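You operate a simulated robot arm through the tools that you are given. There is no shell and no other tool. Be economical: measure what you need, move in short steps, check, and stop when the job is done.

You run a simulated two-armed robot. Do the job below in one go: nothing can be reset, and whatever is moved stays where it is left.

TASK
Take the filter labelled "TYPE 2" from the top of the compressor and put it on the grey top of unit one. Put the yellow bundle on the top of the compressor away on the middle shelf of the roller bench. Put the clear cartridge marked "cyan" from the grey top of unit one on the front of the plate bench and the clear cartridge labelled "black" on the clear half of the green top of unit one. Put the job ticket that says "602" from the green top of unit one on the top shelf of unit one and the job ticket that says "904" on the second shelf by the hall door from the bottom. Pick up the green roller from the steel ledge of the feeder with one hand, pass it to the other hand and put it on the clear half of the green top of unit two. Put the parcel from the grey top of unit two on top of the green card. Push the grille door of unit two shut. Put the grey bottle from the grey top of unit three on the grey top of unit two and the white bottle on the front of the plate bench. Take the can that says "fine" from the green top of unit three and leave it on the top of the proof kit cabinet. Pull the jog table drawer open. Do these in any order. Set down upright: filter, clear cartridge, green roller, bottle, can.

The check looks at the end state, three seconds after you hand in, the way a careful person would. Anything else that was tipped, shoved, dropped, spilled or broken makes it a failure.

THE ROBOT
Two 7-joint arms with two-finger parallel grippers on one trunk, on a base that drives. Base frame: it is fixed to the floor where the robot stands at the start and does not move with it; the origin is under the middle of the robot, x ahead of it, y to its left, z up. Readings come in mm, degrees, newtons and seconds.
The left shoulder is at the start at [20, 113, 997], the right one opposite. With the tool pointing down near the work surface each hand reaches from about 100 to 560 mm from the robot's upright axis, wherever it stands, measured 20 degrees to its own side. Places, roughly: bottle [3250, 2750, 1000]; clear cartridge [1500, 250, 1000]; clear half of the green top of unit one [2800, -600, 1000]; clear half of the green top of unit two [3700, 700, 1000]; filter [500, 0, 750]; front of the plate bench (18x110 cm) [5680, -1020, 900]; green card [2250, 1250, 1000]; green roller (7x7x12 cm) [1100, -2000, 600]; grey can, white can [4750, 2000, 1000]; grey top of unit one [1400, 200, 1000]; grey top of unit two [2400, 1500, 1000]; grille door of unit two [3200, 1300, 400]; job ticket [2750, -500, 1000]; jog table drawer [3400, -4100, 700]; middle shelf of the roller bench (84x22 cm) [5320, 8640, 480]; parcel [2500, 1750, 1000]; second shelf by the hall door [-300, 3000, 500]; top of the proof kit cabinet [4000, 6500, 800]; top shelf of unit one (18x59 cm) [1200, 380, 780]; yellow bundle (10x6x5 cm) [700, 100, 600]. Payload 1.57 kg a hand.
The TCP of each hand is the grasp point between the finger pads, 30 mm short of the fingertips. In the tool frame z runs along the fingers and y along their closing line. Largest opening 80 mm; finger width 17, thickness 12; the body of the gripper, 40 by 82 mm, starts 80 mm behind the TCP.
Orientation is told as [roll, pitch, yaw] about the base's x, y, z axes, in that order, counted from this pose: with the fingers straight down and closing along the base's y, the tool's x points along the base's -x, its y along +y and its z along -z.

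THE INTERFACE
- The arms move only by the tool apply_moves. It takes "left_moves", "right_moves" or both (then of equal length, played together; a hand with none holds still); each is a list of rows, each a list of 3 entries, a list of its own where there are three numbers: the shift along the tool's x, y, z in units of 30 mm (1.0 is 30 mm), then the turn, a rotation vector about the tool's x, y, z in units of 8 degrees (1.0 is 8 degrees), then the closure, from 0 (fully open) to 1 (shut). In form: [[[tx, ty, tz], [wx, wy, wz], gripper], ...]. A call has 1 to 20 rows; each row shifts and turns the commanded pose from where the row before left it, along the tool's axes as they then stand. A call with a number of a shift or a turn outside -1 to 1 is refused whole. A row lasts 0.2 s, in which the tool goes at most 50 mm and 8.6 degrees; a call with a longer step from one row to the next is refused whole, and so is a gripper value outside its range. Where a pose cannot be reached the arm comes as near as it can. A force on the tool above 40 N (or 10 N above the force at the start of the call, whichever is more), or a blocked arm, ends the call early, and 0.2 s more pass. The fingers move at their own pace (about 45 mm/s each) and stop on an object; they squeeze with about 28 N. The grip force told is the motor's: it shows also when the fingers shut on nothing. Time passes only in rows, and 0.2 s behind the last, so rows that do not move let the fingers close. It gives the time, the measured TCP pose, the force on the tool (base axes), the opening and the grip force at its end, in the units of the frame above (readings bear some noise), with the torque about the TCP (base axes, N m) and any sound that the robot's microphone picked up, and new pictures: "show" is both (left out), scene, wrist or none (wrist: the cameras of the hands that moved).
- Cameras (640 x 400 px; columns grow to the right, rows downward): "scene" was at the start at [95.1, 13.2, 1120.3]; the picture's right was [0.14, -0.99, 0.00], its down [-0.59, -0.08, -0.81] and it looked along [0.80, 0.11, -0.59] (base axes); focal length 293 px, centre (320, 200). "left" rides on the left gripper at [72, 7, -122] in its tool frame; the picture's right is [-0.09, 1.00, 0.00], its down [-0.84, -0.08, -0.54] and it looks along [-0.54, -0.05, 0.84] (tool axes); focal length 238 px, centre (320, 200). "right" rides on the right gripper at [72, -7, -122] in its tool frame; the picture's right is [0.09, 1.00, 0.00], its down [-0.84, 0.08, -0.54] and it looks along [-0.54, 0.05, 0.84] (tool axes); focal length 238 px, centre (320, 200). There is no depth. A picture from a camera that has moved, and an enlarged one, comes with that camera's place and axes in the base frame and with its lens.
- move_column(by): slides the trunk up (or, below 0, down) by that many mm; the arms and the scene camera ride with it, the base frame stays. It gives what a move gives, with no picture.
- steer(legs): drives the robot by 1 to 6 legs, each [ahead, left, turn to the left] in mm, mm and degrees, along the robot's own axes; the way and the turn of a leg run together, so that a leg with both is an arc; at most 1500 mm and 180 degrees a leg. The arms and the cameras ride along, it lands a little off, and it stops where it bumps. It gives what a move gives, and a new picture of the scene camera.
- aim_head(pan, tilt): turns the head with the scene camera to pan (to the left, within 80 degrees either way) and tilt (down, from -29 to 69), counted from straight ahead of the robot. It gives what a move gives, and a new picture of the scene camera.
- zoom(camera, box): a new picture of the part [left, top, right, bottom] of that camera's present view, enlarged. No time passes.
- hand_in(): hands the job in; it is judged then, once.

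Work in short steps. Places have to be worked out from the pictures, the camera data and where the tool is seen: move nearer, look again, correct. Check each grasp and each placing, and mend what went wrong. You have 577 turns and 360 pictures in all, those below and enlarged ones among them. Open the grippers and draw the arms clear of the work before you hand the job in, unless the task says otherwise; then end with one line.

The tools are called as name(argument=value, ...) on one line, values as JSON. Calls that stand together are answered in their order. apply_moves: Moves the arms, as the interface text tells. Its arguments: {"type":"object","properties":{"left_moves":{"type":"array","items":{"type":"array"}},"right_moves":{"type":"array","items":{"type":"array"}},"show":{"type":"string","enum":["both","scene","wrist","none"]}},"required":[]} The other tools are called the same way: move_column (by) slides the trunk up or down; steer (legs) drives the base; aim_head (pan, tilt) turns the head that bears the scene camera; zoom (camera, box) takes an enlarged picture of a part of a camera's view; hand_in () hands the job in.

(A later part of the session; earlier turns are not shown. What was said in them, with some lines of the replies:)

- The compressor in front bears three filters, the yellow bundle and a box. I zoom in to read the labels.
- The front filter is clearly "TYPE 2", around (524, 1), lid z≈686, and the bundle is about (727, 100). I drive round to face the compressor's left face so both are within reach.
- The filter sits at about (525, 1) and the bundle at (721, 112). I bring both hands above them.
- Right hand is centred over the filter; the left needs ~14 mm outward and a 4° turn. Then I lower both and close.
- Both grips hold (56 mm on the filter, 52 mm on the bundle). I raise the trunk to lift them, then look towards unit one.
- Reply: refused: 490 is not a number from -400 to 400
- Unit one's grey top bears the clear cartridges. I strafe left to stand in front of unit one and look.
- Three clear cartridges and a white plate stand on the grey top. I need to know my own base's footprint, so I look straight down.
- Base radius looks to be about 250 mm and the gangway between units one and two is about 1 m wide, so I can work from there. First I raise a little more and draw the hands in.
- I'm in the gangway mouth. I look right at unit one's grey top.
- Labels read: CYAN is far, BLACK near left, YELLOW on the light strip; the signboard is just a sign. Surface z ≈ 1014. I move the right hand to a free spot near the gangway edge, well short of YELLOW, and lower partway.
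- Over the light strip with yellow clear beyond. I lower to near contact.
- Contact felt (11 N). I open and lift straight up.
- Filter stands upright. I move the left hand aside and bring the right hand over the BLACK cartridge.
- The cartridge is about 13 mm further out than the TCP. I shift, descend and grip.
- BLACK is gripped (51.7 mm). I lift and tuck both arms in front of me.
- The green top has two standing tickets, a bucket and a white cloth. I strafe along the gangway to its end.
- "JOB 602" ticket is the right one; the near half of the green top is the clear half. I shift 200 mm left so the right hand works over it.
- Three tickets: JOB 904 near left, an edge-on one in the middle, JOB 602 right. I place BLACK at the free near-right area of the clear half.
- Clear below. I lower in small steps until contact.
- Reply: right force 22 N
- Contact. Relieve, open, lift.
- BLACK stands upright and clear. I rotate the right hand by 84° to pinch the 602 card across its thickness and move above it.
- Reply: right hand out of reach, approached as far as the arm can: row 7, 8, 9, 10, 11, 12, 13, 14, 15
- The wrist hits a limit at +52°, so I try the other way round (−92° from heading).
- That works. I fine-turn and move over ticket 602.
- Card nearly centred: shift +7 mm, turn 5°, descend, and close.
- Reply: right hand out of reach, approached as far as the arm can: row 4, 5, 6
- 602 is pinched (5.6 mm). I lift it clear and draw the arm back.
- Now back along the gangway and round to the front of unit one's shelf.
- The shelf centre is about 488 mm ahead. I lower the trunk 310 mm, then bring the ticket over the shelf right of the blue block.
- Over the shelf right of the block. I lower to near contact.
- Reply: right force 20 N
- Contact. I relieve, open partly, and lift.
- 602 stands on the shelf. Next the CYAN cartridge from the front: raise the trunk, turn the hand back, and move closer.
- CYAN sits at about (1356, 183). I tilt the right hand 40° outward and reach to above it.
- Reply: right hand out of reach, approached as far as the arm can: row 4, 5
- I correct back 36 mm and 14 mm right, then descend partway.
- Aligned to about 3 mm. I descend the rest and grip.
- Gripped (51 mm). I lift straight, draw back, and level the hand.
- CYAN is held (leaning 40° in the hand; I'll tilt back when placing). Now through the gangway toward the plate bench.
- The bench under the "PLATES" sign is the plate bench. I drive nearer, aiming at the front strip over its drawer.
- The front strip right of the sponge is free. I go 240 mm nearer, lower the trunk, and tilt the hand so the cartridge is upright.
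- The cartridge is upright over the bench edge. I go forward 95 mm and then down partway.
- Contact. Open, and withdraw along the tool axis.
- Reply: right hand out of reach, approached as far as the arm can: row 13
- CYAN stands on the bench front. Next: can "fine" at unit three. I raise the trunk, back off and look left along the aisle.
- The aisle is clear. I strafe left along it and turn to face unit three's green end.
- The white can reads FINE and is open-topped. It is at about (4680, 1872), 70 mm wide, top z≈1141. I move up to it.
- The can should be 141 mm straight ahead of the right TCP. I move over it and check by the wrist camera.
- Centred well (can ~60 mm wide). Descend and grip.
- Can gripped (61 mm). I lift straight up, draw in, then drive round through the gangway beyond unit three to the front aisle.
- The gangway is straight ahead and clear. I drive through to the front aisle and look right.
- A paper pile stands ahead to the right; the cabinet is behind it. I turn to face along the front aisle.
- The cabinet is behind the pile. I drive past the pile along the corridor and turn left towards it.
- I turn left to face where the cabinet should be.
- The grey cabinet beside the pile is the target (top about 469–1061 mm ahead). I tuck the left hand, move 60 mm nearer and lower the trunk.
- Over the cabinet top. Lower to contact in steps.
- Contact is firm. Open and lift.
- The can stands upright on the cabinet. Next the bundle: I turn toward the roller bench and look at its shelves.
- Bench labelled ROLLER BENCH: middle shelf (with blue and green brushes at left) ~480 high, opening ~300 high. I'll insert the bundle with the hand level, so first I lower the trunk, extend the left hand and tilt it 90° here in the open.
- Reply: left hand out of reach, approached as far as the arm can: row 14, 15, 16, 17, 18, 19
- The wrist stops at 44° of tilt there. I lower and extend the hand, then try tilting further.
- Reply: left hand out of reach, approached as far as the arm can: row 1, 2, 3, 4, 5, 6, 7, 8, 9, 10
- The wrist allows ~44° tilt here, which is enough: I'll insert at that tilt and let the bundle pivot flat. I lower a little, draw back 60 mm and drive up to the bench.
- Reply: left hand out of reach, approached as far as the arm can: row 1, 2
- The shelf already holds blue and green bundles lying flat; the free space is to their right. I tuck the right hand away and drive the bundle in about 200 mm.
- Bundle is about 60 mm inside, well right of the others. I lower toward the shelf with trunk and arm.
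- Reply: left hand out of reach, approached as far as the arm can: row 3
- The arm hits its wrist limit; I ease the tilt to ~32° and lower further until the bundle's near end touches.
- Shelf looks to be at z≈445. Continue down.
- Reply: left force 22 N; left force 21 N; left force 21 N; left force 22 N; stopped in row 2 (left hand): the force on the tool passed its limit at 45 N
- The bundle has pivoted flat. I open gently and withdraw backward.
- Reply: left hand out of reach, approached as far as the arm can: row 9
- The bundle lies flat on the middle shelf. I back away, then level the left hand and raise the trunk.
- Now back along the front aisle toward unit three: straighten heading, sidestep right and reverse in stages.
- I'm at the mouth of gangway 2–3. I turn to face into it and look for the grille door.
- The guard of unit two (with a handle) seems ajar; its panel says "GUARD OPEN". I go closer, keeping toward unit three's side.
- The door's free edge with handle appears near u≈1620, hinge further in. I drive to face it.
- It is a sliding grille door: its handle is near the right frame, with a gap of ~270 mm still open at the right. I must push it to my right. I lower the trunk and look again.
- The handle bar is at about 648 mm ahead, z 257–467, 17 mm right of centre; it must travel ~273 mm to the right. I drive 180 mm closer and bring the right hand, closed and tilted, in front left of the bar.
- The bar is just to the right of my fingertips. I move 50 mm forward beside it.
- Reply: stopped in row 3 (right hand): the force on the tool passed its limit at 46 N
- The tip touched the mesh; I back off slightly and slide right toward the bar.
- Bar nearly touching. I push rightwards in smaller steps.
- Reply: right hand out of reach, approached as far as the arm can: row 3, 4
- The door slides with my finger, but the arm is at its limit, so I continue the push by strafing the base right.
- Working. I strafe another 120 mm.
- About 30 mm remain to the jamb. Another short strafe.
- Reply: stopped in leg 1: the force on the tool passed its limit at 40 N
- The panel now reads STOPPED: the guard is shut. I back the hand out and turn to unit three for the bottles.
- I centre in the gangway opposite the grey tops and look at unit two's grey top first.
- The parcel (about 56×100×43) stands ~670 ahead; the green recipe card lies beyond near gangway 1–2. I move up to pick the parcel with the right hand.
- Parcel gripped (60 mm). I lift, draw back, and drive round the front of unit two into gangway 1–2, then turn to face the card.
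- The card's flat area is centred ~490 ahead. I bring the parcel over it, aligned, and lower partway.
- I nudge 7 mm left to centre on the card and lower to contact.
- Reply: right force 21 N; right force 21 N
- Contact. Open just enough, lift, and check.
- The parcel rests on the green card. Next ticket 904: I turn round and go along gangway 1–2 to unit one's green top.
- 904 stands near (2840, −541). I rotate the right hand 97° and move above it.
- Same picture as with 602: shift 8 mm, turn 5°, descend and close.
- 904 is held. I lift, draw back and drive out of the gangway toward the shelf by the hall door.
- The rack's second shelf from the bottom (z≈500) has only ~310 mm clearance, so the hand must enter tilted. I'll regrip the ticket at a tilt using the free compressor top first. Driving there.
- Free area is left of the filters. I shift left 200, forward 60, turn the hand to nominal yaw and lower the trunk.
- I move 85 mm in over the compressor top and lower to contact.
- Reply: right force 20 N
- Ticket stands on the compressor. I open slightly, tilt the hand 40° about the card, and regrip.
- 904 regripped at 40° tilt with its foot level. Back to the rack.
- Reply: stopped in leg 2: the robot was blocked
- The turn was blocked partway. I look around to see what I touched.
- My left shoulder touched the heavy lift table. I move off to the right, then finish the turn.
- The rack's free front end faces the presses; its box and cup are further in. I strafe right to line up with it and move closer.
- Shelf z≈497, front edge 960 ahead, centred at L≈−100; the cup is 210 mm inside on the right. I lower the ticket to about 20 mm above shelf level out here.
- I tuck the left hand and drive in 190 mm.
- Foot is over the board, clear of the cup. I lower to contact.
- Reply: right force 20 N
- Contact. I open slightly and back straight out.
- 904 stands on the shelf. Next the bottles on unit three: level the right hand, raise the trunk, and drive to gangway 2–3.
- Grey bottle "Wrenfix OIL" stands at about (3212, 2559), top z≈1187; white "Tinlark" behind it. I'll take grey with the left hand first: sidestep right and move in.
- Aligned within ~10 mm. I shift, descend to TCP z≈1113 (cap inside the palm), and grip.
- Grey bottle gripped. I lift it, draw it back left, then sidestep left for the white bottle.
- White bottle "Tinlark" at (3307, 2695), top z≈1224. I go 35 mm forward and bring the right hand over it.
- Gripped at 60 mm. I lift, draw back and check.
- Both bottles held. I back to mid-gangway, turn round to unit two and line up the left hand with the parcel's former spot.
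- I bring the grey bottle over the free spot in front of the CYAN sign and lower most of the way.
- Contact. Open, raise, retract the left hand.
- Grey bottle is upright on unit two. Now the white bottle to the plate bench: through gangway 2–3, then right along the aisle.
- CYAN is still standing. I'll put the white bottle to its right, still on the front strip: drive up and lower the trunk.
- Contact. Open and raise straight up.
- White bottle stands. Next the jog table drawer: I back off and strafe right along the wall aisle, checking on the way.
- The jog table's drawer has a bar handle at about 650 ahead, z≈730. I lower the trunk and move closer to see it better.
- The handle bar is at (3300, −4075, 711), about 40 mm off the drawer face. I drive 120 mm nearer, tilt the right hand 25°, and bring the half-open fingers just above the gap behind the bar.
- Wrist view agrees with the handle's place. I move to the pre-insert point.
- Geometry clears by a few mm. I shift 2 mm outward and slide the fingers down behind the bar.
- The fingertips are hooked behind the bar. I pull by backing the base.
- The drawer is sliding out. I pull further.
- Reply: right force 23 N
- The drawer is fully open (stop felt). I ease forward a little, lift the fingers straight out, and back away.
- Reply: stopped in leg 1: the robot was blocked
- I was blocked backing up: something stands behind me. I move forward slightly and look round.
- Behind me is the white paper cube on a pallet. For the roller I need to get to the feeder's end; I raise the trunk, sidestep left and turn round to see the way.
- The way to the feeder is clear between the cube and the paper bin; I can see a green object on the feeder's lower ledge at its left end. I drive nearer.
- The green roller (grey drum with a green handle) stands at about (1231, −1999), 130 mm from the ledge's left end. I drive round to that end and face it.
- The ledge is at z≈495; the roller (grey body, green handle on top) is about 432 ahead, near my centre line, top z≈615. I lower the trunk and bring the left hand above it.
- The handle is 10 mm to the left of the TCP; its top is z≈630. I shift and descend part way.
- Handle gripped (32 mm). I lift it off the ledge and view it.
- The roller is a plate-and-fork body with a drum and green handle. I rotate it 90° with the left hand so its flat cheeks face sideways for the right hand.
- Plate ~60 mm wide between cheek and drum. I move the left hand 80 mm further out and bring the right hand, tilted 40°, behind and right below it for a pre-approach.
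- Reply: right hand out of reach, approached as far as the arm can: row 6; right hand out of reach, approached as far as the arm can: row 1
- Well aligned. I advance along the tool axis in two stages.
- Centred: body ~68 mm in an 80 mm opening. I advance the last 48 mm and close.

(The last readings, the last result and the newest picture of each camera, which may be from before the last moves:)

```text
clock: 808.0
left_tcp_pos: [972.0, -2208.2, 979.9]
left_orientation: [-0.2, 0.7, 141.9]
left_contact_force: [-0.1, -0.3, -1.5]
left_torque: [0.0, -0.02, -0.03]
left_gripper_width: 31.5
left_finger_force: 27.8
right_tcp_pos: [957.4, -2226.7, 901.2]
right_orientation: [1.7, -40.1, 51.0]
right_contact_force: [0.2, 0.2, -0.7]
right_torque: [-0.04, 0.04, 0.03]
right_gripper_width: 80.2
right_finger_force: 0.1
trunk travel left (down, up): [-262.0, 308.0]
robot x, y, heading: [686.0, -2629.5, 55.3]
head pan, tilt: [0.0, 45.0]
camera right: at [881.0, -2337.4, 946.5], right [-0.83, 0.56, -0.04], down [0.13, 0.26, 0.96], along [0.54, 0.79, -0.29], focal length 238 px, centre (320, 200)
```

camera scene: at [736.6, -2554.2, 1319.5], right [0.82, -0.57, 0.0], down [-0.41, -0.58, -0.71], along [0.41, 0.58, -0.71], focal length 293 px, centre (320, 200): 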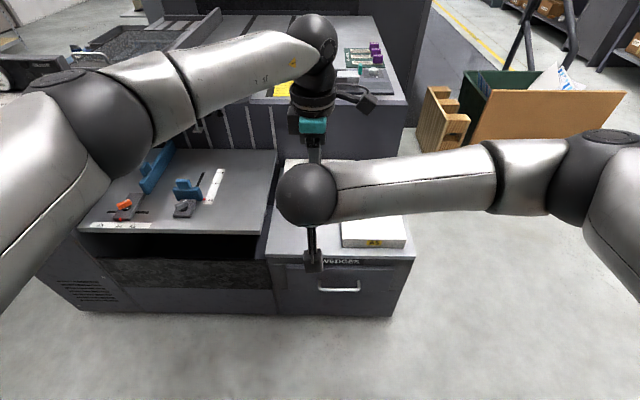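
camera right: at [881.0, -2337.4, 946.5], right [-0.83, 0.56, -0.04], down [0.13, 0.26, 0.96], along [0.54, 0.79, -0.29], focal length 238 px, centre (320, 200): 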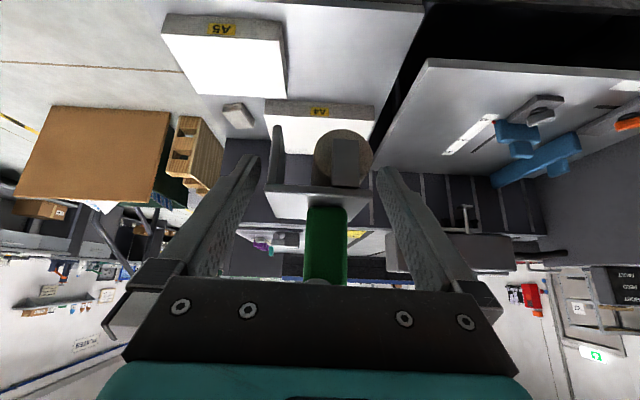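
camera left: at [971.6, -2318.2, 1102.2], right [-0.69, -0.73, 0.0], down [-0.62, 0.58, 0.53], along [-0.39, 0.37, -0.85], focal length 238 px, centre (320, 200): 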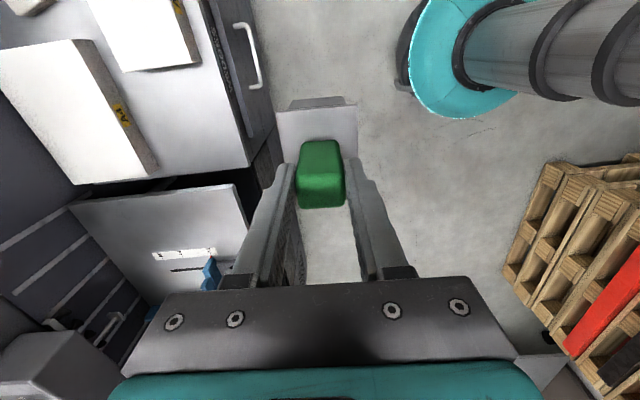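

apply_moves(right_moves=[[[0, 0, 0], [0, 0, 0], 0.5], [[0, 0, 0], [0, 0, 0], 0.9], [[0, 0, 0], [0, 0, 0], 0.9], [[0, 0, 0], [0, 0, 0], 0.9]], show="wrist")

```text
clock: 809.0
left_tcp_pos: [970.9, -2208.8, 978.8]
left_orientation: [-0.2, 0.6, 141.8]
left_contact_force: [-1.6, -0.2, -1.3]
left_torque: [-0.04, 0.0, -0.01]
left_gripper_width: 31.4
left_finger_force: 28.1
right_tcp_pos: [956.2, -2228.0, 901.0]
right_orientation: [1.7, -40.1, 51.0]
right_contact_force: [0.8, 0.9, -0.1]
right_torque: [0.0, 0.06, -0.02]
right_gripper_width: 63.9
right_finger_force: 27.9
trunk travel left (down, up): [-262.0, 308.0]
robot x, y, heading: [684.4, -2629.5, 55.1]
head pan, tilt: [0.0, 45.0]
camera right: at [880.9, -2337.5, 946.6], right [-0.83, 0.56, -0.04], down [0.13, 0.26, 0.96], along [0.54, 0.79, -0.29], focal length 238 px, centre (320, 200)
```

right: 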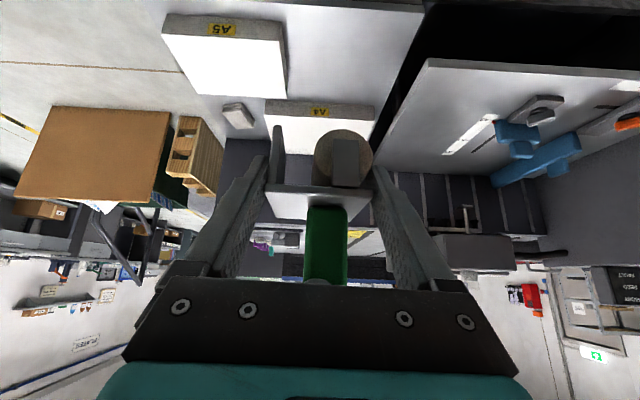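

Right hand holds the body (64 mm). Now the left hand opens slightly and withdraws straight up.

apply_moves(left_moves=[[[0, 0, 0], [0, 0, 0], 0.45], [[0, 0, 0], [0, 0, 0], 0.45], [[0, 0, 0], [0, 0, 0], 0.45]], show="none")

zoom(camera="right", box=[200, 80, 440, 300])

```text
clock: 809.8
left_tcp_pos: [970.7, -2207.7, 980.5]
left_orientation: [-0.1, 0.6, 141.9]
left_contact_force: [0.0, 0.3, -0.4]
left_torque: [0.02, -0.01, -0.03]
left_gripper_width: 44.0
left_finger_force: 0.0
right_tcp_pos: [957.3, -2227.3, 901.1]
right_orientation: [1.6, -40.1, 51.0]
right_contact_force: [-0.2, 0.1, -0.5]
right_torque: [-0.05, 0.03, 0.04]
right_gripper_width: 64.3
right_finger_force: 27.7
trunk travel left (down, up): [-262.0, 308.0]
robot x, y, heading: [684.7, -2630.3, 54.9]
head pan, tilt: [0.0, 45.0]
```

```text
1.82 times, centred on (320, 190) of right
camera zoom: at [880.8, -2337.6, 946.6], right [-0.83, 0.56, -0.04], down [0.13, 0.26, 0.96], along [0.54, 0.79, -0.29], focal length 433 px, centre (320, 218)
```

zoom: 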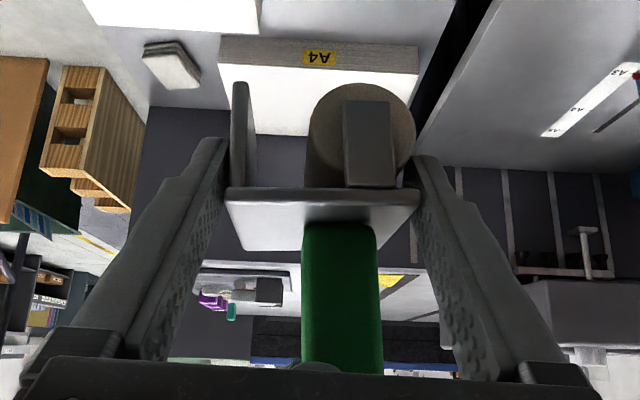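

Steady in the right hand. The left hand goes up and away.

apply_moves(left_moves=[[[0, 0, -0.9], [0, 0, 0], 0.45], [[0, 0, -0.9], [0, 0, 0], 0.45], [[0, 0, -0.9], [0, 0, 0], 0.45], [[0, 0, -0.9], [0, 0, 0], 0.45], [[0, 0, -0.9], [0, 0, 0], 0.2], [[-0.9, 0, 0], [0, 0, 0], 0], [[-0.9, 0, 0], [0, 0, 0], 0], [[-0.9, 0, 0], [0, 0, 0], 0], [[-0.9, 0, 0], [0, 0, 0], 0], [[-0.9, 0, 0], [0, 0, 0], 0], [[-0.9, 0, 0], [0, 0, 0], 0]])

```text
clock: 812.2
left_tcp_pos: [842.7, -2106.3, 1113.1]
left_orientation: [-0.3, 0.7, 141.9]
left_contact_force: [-0.3, 0.2, 0.6]
left_torque: [0.03, 0.02, 0.01]
left_gripper_width: 80.1
left_finger_force: 0.0
right_tcp_pos: [957.8, -2227.5, 900.8]
right_orientation: [1.6, -40.1, 51.0]
right_contact_force: [0.5, 0.3, -0.2]
right_torque: [-0.02, 0.01, 0.01]
right_gripper_width: 64.0
right_finger_force: 28.1
trunk travel left (down, up): [-262.0, 308.0]
robot x, y, heading: [683.8, -2625.8, 54.9]
head pan, tilt: [0.0, 45.0]
camera scene: at [736.3, -2554.0, 1319.5], right [0.82, -0.57, 0.0], down [-0.41, -0.58, -0.71], along [0.41, 0.58, -0.71], focal length 293 px, centre (320, 200)
camera left: at [891.5, -2155.9, 1234.9], right [-0.69, -0.73, 0.0], down [-0.62, 0.58, 0.53], along [-0.38, 0.37, -0.85], focal length 238 px, centre (320, 200)
```

scene: 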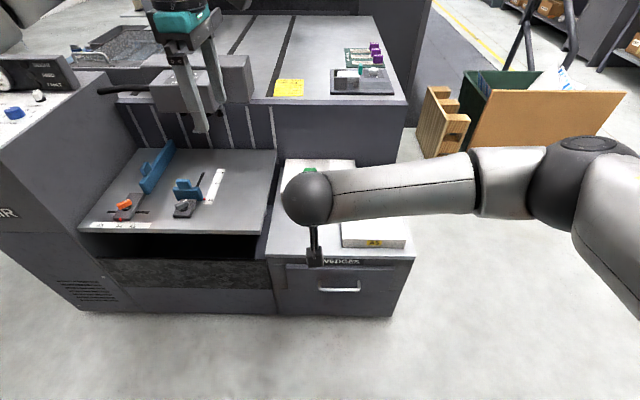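
left: 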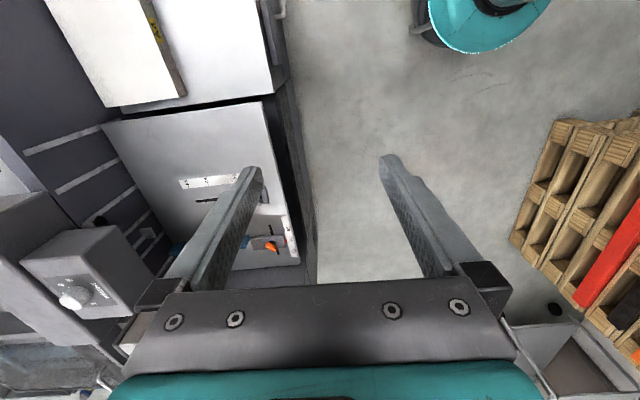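

Handover done: the roller hangs upright in the right hand. I tuck and unrotate the left hand, raise the trunk, and start the drive back.

apply_moves(left_moves=[[[0, 0.97, 0], [0, 0, 0], 0], [[0, 0.97, 0], [0, 0, 0], 0], [[0, 0.97, 0], [0, 0, 0], 0], [[0, 0.97, 0], [0, 0, 0], 0], [[0, 0.97, 0], [0, 0, 0], 0], [[0, 0, 0], [0, 0, 1], 0], [[0, 0, 0], [0, 0, 1], 0], [[0, 0, 0], [0, 0, 1], 0], [[0, 0, 0], [0, 0, 1], 0], [[0, 0, 0], [0, 0, 1], 0], [[0, 0, 0], [0, 0, 1], 0], [[0, 0, 0], [0, 0, 1], 0], [[0, 0, 0], [0, 0, 1], 0], [[0, 0, 0], [0, 0, 1], 0], [[0, 0, 0], [0, 0, 1], 0], [[0, 0, 0], [0, 0, 0.8], 0]], show="none")

move_column(by=260)

steer(legs=[[330, 0, 0], [0, -960, 0], [845, 0, 0]])

aim_head(pan=-60, tilt=35)

```text
clock: 815.6
left_tcp_pos: [753.2, -2221.2, 1112.5]
left_orientation: [-0.7, -0.1, 55.2]
left_contact_force: [0.8, 0.4, 0.4]
left_torque: [0.02, 0.02, 0.01]
left_gripper_width: 80.0
left_finger_force: 0.0
right_tcp_pos: [956.6, -2227.8, 900.2]
right_orientation: [1.7, -40.0, 51.1]
right_contact_force: [-0.2, 0.3, -0.5]
right_torque: [-0.05, 0.05, -0.01]
right_gripper_width: 64.3
right_finger_force: 28.1
trunk travel left (down, up): [-262.0, 308.0]
robot x, y, heading: [687.4, -2632.6, 55.2]
head pan, tilt: [0.0, 45.0]
```

```text
clock: 818.3
left_tcp_pos: [754.3, -2221.0, 1373.2]
left_orientation: [-0.7, 0.0, 55.6]
left_contact_force: [-0.5, 0.0, 0.3]
left_torque: [0.02, 0.01, 0.02]
left_gripper_width: 80.0
left_finger_force: 0.2
right_tcp_pos: [956.5, -2226.6, 1160.9]
right_orientation: [1.7, -40.1, 51.0]
right_contact_force: [0.6, 0.8, -2.1]
right_torque: [-0.04, 0.0, -0.04]
right_gripper_width: 63.8
right_finger_force: 27.9
trunk travel left (down, up): [-522.0, 48.0]
robot x, y, heading: [684.6, -2632.4, 54.9]
head pan, tilt: [0.0, 45.0]
```

```text
clock: 829.1
left_tcp_pos: [2214.6, -1815.4, 1372.5]
left_orientation: [-0.7, -0.1, 55.1]
left_contact_force: [-0.2, 0.1, -0.1]
left_torque: [-0.04, -0.01, -0.02]
left_gripper_width: 80.0
left_finger_force: 0.1
right_tcp_pos: [2416.9, -1822.1, 1160.4]
right_orientation: [1.7, -40.0, 50.7]
right_contact_force: [0.5, 0.4, -2.1]
right_torque: [-0.07, 0.03, 0.04]
right_gripper_width: 63.8
right_finger_force: 27.9
trunk travel left (down, up): [-522.0, 48.0]
robot x, y, heading: [2144.2, -2226.7, 54.6]
head pan, tilt: [0.0, 45.0]
camera scene: at [2195.5, -2148.3, 1579.4], right [0.82, -0.58, 0.0], down [-0.41, -0.58, -0.71], along [0.41, 0.58, -0.71], focal length 293 px, centre (320, 200)
```

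scene: 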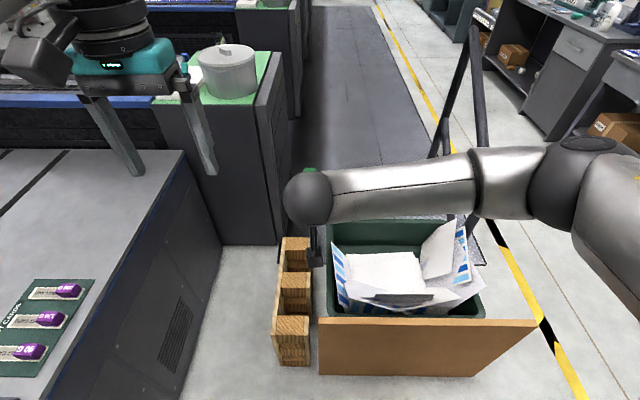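

```text
clock: 830.4
left_tcp_pos: [2214.2, -1816.5, 1373.9]
left_orientation: [-0.8, -0.2, 55.0]
left_contact_force: [0.8, -0.1, 0.7]
left_torque: [-0.02, -0.04, 0.0]
left_gripper_width: 80.1
left_finger_force: 0.1
right_tcp_pos: [2418.2, -1823.5, 1161.3]
right_orientation: [1.7, -40.0, 50.6]
right_contact_force: [0.4, -0.3, -1.1]
right_torque: [-0.04, 0.0, 0.0]
right_gripper_width: 64.1
right_finger_force: 27.8
trunk travel left (down, up): [-522.0, 48.0]
robot x, y, heading: [2143.7, -2221.5, 54.8]
head pan, tilt: [-60.0, 35.0]
camera scene: at [2236.0, -2222.9, 1594.3], right [-0.09, -1.0, 0.0], down [-0.57, 0.05, -0.82], along [0.82, -0.08, -0.57], focal length 293 px, centre (320, 200)
```

scene: 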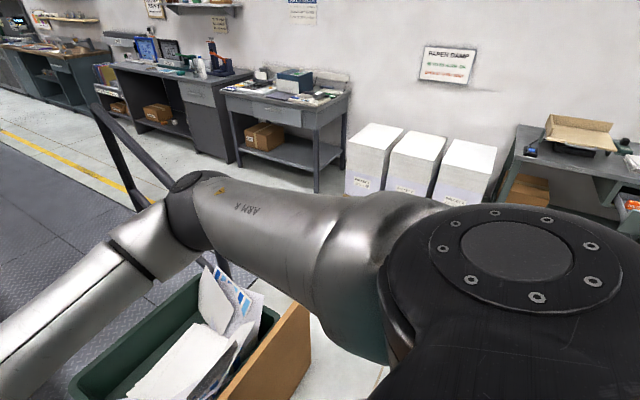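

I strafe right past the bin into the wall aisle, drive along it to gangway 2–3, and turn to face unit two.

steer(legs=[[0, -1400, 0.3], [1350, 0, 0], [1350, 0, 0], [1300, 0, 0]])

steer(legs=[[0, 0, 180], [0, -900, 0], [0, -700, 0]])

aim_head(pan=0, tilt=45)

```text
clock: 856.2
left_tcp_pos: [5711.3, 625.2, 1373.2]
left_orientation: [-0.6, -0.3, 53.9]
left_contact_force: [0.3, 1.2, 0.5]
left_torque: [-0.01, 0.0, -0.02]
left_gripper_width: 80.0
left_finger_force: 0.0
right_tcp_pos: [5914.9, 614.2, 1159.6]
right_orientation: [1.7, -40.1, 49.5]
right_contact_force: [0.0, 0.4, -2.2]
right_torque: [-0.07, 0.05, -0.01]
right_gripper_width: 63.4
right_finger_force: 28.1
trunk travel left (down, up): [-522.0, 48.0]
robot x, y, heading: [5634.3, 217.5, 53.5]
head pan, tilt: [-60.0, 35.0]
camera scene: at [5725.0, 217.5, 1594.3], right [-0.11, -0.99, 0.0], down [-0.57, 0.06, -0.82], along [0.81, -0.09, -0.57], focal length 293 px, centre (320, 200)
```

scene: 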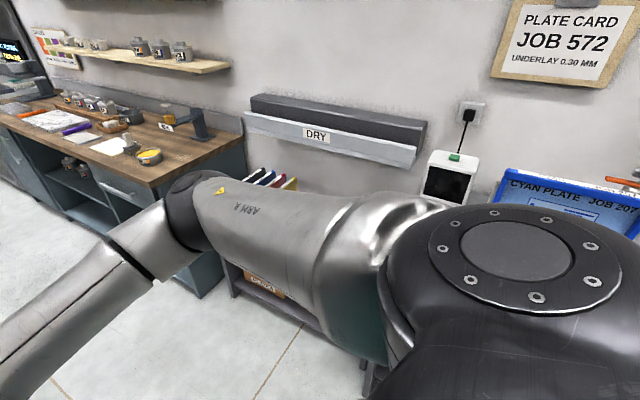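

```text
clock: 871.7
left_tcp_pos: [4273.0, 767.4, 1373.5]
left_orientation: [-0.7, -0.2, -126.3]
left_contact_force: [0.6, -0.2, 0.4]
left_torque: [0.03, -0.05, -0.01]
left_gripper_width: 80.1
left_finger_force: 0.0
right_tcp_pos: [4071.1, 780.7, 1161.1]
right_orientation: [1.7, -40.1, -130.9]
right_contact_force: [-0.1, 0.4, -2.0]
right_torque: [0.08, -0.02, 0.01]
right_gripper_width: 63.4
right_finger_force: 28.3
trunk travel left (down, up): [-522.0, 48.0]
robot x, y, heading: [4354.0, 1173.3, -127.1]
head pan, tilt: [-60.0, 35.0]
camera scene: at [4259.9, 1177.5, 1594.3], right [0.12, 0.99, 0.0], down [0.57, -0.07, -0.82], along [-0.81, 0.1, -0.57], focal length 293 px, centre (320, 200)
```

scene: 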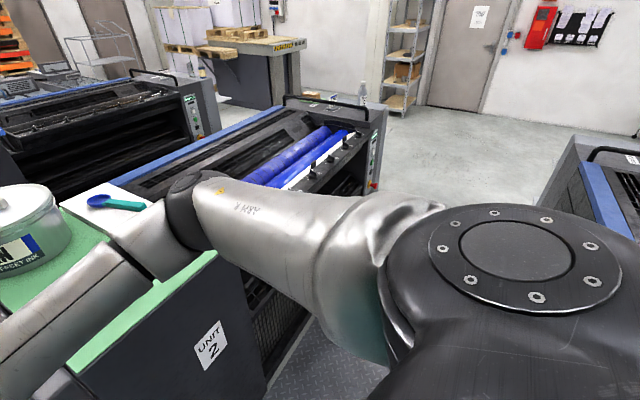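

```text
clock: 873.0
left_tcp_pos: [4274.7, 767.3, 1373.6]
left_orientation: [-0.7, -0.2, -126.4]
left_contact_force: [-0.7, -0.1, -0.3]
left_torque: [-0.02, 0.0, 0.02]
left_gripper_width: 80.1
left_finger_force: 0.0
right_tcp_pos: [4070.9, 779.8, 1159.9]
right_orientation: [1.7, -40.1, -130.8]
right_contact_force: [1.0, -0.8, -1.8]
right_torque: [0.07, -0.03, 0.01]
right_gripper_width: 63.3
right_finger_force: 28.3
trunk travel left (down, up): [-522.0, 48.0]
robot x, y, heading: [4352.9, 1176.2, -126.8]
head pan, tilt: [0.0, 45.0]
camera scene: at [4298.7, 1101.8, 1579.5], right [-0.8, 0.6, 0.0], down [0.42, 0.57, -0.71], along [-0.42, -0.57, -0.71], focal length 293 px, centre (320, 200)
```

scene: 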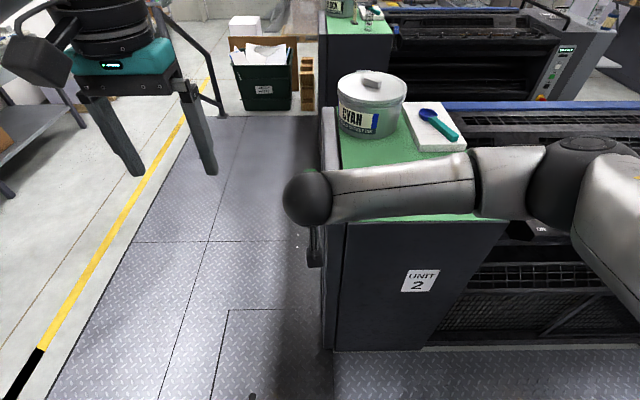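

steer(legs=[[0, 0, 1.8], [0, -270, 0], [100, 0, 0]])

```text
clock: 876.0
left_tcp_pos: [4010.6, 837.6, 1372.6]
left_orientation: [-0.7, 0.0, -124.5]
left_contact_force: [-1.2, 0.2, 0.8]
left_torque: [0.05, 0.01, 0.01]
left_gripper_width: 79.9
left_finger_force: 0.1
right_tcp_pos: [3806.5, 843.6, 1161.1]
right_orientation: [1.7, -40.1, -128.9]
right_contact_force: [-0.1, 0.2, -2.3]
right_torque: [0.07, -0.02, -0.01]
right_gripper_width: 63.0
right_finger_force: 28.0
trunk travel left (down, up): [-522.0, 48.0]
robot x, y, heading: [4078.9, 1247.1, -125.1]
head pan, tilt: [0.0, 45.0]
camera scene: at [4024.0, 1172.3, 1579.4], right [-0.82, 0.57, 0.0], down [0.41, 0.58, -0.71], along [-0.41, -0.58, -0.71], focal length 293 px, centre (320, 200)
```

scene: 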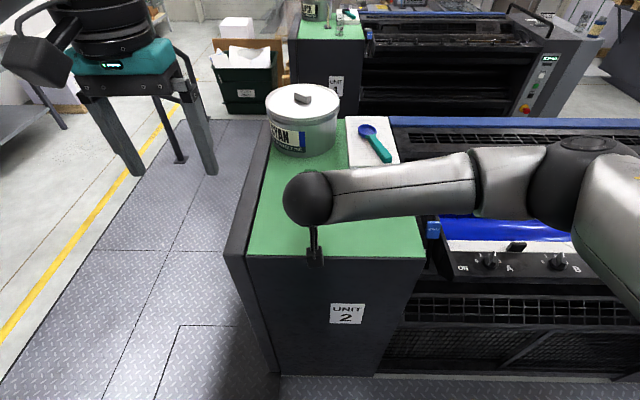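

The near half of unit two's green top is clear. I move 100 mm nearer, then lower the roller over it.

steer(legs=[[100, 0, 0], [0, -40, 0]])

apply_moves(right_moves=[[[0.64, 0, 0.77], [0, 0, 0], 0.9], [[0.64, 0, 0.77], [0, 0, 0], 0.9], [[0.6, 0, 0.72], [0, 0, 0], 0.9], [[0, 0, 0], [0, 0, 0], 0.9]])

```text
clock: 877.7
left_tcp_pos: [3919.9, 779.0, 1373.3]
left_orientation: [-0.7, -0.3, -124.5]
left_contact_force: [-0.6, 0.5, 0.3]
left_torque: [-0.01, -0.04, 0.0]
left_gripper_width: 80.4
left_finger_force: 0.0
right_tcp_pos: [3716.2, 783.7, 1160.3]
right_orientation: [1.8, -40.0, -128.9]
right_contact_force: [-0.3, -0.4, -2.3]
right_torque: [0.04, -0.05, 0.0]
right_gripper_width: 62.9
right_finger_force: 27.9
trunk travel left (down, up): [-522.0, 48.0]
robot x, y, heading: [3985.5, 1187.6, -124.8]
head pan, tilt: [0.0, 45.0]
camera scene: at [3933.1, 1114.1, 1579.4], right [-0.82, 0.57, 0.0], down [0.41, 0.58, -0.71], along [-0.4, -0.58, -0.71], focal length 293 px, centre (320, 200)
```

scene: 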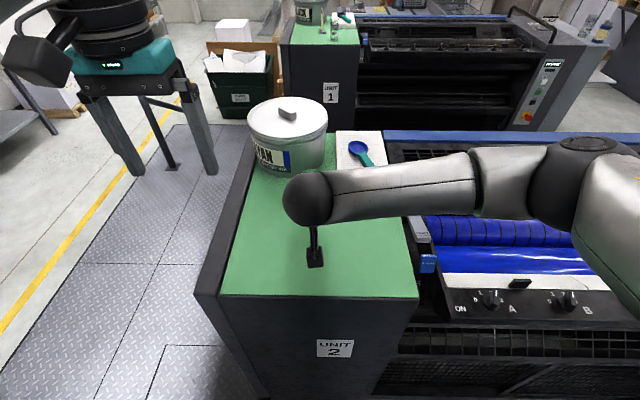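

```text
clock: 878.7
left_tcp_pos: [3920.5, 778.2, 1372.6]
left_orientation: [-0.7, -0.2, -124.4]
left_contact_force: [-0.5, 0.3, -0.1]
left_torque: [0.0, -0.02, 0.01]
left_gripper_width: 79.7
left_finger_force: 0.0
right_tcp_pos: [3718.9, 783.4, 1072.6]
right_orientation: [1.9, -40.1, -128.8]
right_contact_force: [-0.2, -0.1, -2.0]
right_torque: [0.07, -0.07, 0.0]
right_gripper_width: 62.9
right_finger_force: 27.9
trunk travel left (down, up): [-522.0, 48.0]
robot x, y, heading: [3988.5, 1187.2, -125.0]
head pan, tilt: [0.0, 45.0]
camera scene: at [3933.8, 1114.0, 1579.5], right [-0.82, 0.57, 0.0], down [0.41, 0.58, -0.71], along [-0.41, -0.58, -0.71], focal length 293 px, centre (320, 200)
camera right: at [3793.4, 893.9, 1117.8], right [0.83, -0.55, -0.04], down [-0.14, -0.26, 0.95], along [-0.54, -0.79, -0.29], focal length 238 px, centre (320, 200)
```

scene: 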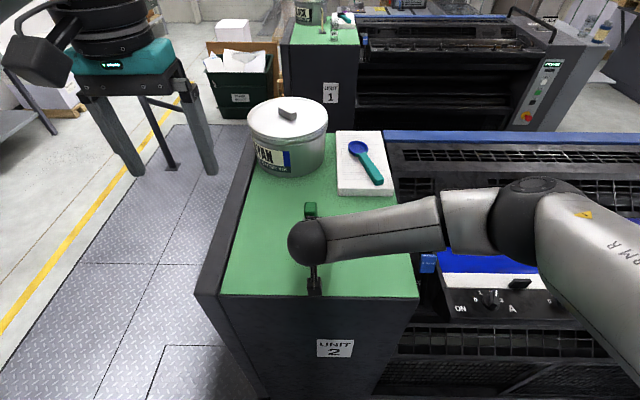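
right: 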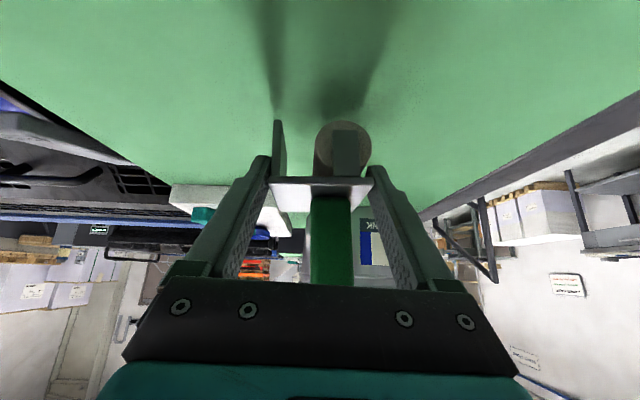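

Over the clear half. I lower in small steps.

apply_moves(right_moves=[[[0.3, 0, 0.36], [0, 0, 0], 0.9], [[0, 0, 0], [0, 0, 0], 0.9]], show="none")

apply_moves(right_moves=[[[0.11, 0, 0.13], [0, 0, 0], 0.9], [[0, 0, 0], [0, 0, 0], 0.9]], show="none")

apply_moves(right_moves=[[[0.085, 0, 0.1], [0, 0, 0], 0.9], [[0, 0, 0], [0, 0, 0], 0.9]], show="none")

apply_moves(right_moves=[[[0.085, 0, 0.1], [0, 0, 0], 0.9], [[0, 0, 0], [0, 0, 0], 0.9]], show="none")

```text
clock: 879.3
left_tcp_pos: [3920.7, 778.9, 1372.7]
left_orientation: [-0.7, -0.1, -124.5]
left_contact_force: [-0.4, 0.1, -1.0]
left_torque: [0.01, -0.01, 0.01]
left_gripper_width: 80.0
left_finger_force: 0.1
right_tcp_pos: [3717.7, 782.3, 1057.5]
right_orientation: [1.6, -40.2, -128.9]
right_contact_force: [0.0, 0.4, -2.6]
right_torque: [0.06, -0.04, 0.0]
right_gripper_width: 63.3
right_finger_force: 27.8
trunk travel left (down, up): [-522.0, 48.0]
robot x, y, heading: [3988.6, 1189.2, -125.0]
head pan, tilt: [0.0, 45.0]
```

```text
clock: 879.9
left_tcp_pos: [3920.5, 779.3, 1373.0]
left_orientation: [-0.7, -0.2, -124.4]
left_contact_force: [-0.2, 0.2, -0.4]
left_torque: [-0.01, 0.0, -0.06]
left_gripper_width: 79.8
left_finger_force: 0.0
right_tcp_pos: [3718.4, 783.4, 1053.3]
right_orientation: [1.7, -40.2, -128.9]
right_contact_force: [0.0, 0.2, -2.0]
right_torque: [0.05, 0.0, 0.01]
right_gripper_width: 63.1
right_finger_force: 27.4
trunk travel left (down, up): [-522.0, 48.0]
robot x, y, heading: [3987.1, 1188.3, -125.0]
head pan, tilt: [0.0, 45.0]
```

```text
clock: 880.5
left_tcp_pos: [3921.2, 778.4, 1373.4]
left_orientation: [-0.7, -0.2, -124.5]
left_contact_force: [-0.4, 0.1, 0.3]
left_torque: [-0.03, 0.0, 0.0]
left_gripper_width: 80.0
left_finger_force: 0.1
right_tcp_pos: [3718.8, 783.2, 1052.0]
right_orientation: [1.8, -40.3, -129.0]
right_contact_force: [0.4, 0.9, 7.7]
right_torque: [-0.2, 0.02, -0.03]
right_gripper_width: 63.7
right_finger_force: 27.9
trunk travel left (down, up): [-522.0, 48.0]
robot x, y, heading: [3990.8, 1187.8, -125.2]
head pan, tilt: [0.0, 45.0]
```

```text
clock: 881.1
left_tcp_pos: [3921.7, 779.2, 1372.7]
left_orientation: [-0.8, -0.2, -124.4]
left_contact_force: [0.3, 0.1, -0.3]
left_torque: [-0.02, 0.03, 0.0]
left_gripper_width: 80.2
left_finger_force: 0.1
right_tcp_pos: [3720.2, 782.0, 1048.9]
right_orientation: [2.1, -40.3, -128.9]
right_contact_force: [3.4, -5.6, 18.0]
right_torque: [-0.69, -0.18, 0.18]
right_gripper_width: 64.2
right_finger_force: 27.6
trunk travel left (down, up): [-522.0, 48.0]
robot x, y, heading: [3988.1, 1189.9, -124.7]
head pan, tilt: [0.0, 45.0]
```

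Contact. I relieve slightly and open, then check before withdrawing.

apply_moves(right_moves=[[[-0.05, 0, -0.06], [0, 0, 0], 0.5], [[0, 0, 0], [0, 0, 0], 0], [[0, 0, 0], [0, 0, 0], 0], [[0, 0, 0], [0, 0, 0], 0]], show="wrist")

```text
clock: 882.1
left_tcp_pos: [3920.4, 778.9, 1372.3]
left_orientation: [-0.7, -0.2, -124.6]
left_contact_force: [-0.1, -0.3, 0.0]
left_torque: [-0.01, -0.03, -0.04]
left_gripper_width: 80.0
left_finger_force: 0.1
right_tcp_pos: [3718.0, 782.5, 1048.2]
right_orientation: [1.7, -40.0, -128.9]
right_contact_force: [0.8, -0.3, -0.1]
right_torque: [-0.03, 0.04, 0.0]
right_gripper_width: 80.0
right_finger_force: 0.1
trunk travel left (down, up): [-522.0, 48.0]
robot x, y, heading: [3988.3, 1193.2, -125.1]
head pan, tilt: [0.0, 45.0]
camera right: at [3794.3, 893.6, 1093.4], right [0.83, -0.56, -0.04], down [-0.13, -0.26, 0.95], along [-0.54, -0.79, -0.29], focal length 238 px, centre (320, 200)
```

right: 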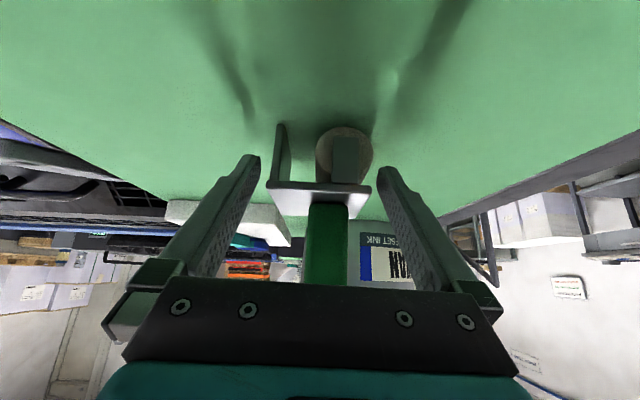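

Free on both sides. I withdraw along the tool axis.

apply_moves(right_moves=[[[0, 0, -0.6], [0, 0, 0], 0], [[0, 0, -0.8], [0, 0, 0], 0], [[0, 0, -0.9], [0, 0, 0], 0], [[0, 0, -0.9], [0, 0, 0], 0], [[0, 0, -0.9], [0, 0, 0], 0], [[0, 0, -0.9], [0, 0, 0], 0]])

steer(legs=[[-180, 0, 0]])

zoom(camera="scene", box=[200, 80, 440, 280])

```text
clock: 883.5
left_tcp_pos: [3921.1, 778.4, 1371.7]
left_orientation: [-0.7, -0.2, -124.5]
left_contact_force: [-0.3, -0.1, -0.3]
left_torque: [-0.01, 0.01, -0.02]
left_gripper_width: 80.1
left_finger_force: 0.1
right_tcp_pos: [3775.4, 861.4, 1163.1]
right_orientation: [1.7, -40.1, -129.0]
right_contact_force: [-0.9, 0.1, 0.2]
right_torque: [0.0, 0.0, -0.01]
right_gripper_width: 79.9
right_finger_force: 0.0
trunk travel left (down, up): [-522.0, 48.0]
robot x, y, heading: [3988.4, 1188.5, -124.8]
head pan, tilt: [0.0, 45.0]
camera scene: at [3934.6, 1114.1, 1579.5], right [-0.82, 0.57, 0.0], down [0.41, 0.58, -0.71], along [-0.41, -0.58, -0.71], focal length 293 px, centre (320, 200)
camera right: at [3851.8, 971.1, 1209.0], right [0.83, -0.56, -0.04], down [-0.13, -0.26, 0.96], along [-0.54, -0.79, -0.29], focal length 238 px, centre (320, 200)
```

scene: 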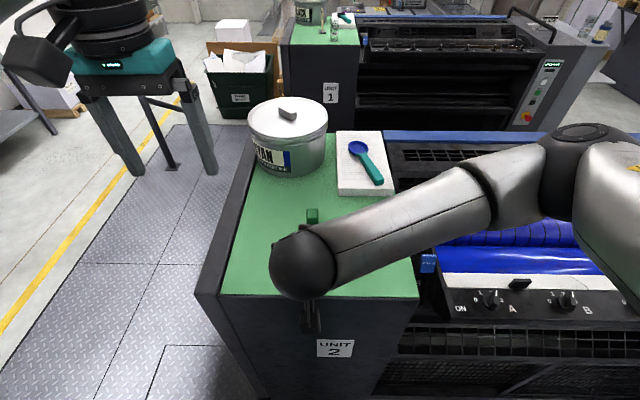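
right: 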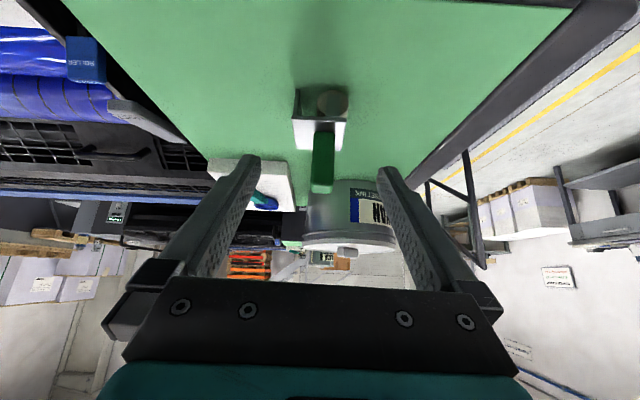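

```text
clock: 885.0
left_tcp_pos: [4024.3, 926.1, 1372.2]
left_orientation: [-0.7, -0.2, -124.5]
left_contact_force: [0.2, -0.1, 0.1]
left_torque: [-0.03, 0.0, -0.02]
left_gripper_width: 79.9
left_finger_force: 0.0
right_tcp_pos: [3879.5, 1008.0, 1162.2]
right_orientation: [1.7, -40.1, -128.9]
right_contact_force: [0.4, 0.1, -0.6]
right_torque: [-0.01, -0.03, 0.02]
right_gripper_width: 80.1
right_finger_force: 0.1
trunk travel left (down, up): [-522.0, 48.0]
robot x, y, heading: [4089.2, 1336.9, -125.0]
head pan, tilt: [0.0, 45.0]
camera scene: at [4037.8, 1261.7, 1579.5], right [-0.82, 0.57, 0.0], down [0.41, 0.58, -0.71], along [-0.41, -0.58, -0.71], focal length 293 px, centre (320, 200)
```

scene: 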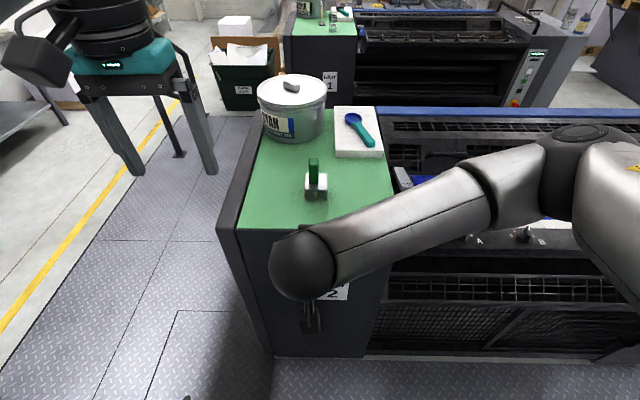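

```text
2.00 times, centred on (320, 180) of scene
camera zoom: at [4037.8, 1261.7, 1579.5], right [-0.82, 0.57, 0.0], down [0.41, 0.58, -0.71], along [-0.41, -0.58, -0.71], focal length 586 px, centre (320, 240)
```

zoom: 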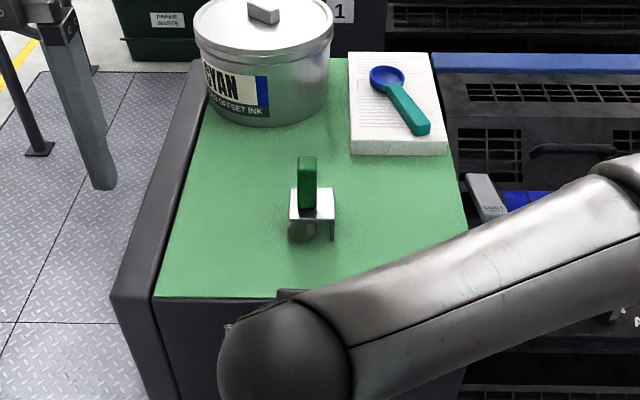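

The roller stands upright on the clear half, and all the placements have been checked. Both grippers are open and clear of the work, so I hand in.

hand_in()

```text
The job is handed in.
```

All thirteen jobs are done and handed in. I set the filter, both cartridges, both bottles, the can and the roller down upright. The base was blocked twice while driving: a shoulder touched the lift table, and something behind me, probably the white paper pallet, stopped it near the jog table. I saw no sign that either moved, but I didn't go back to check the pallet.
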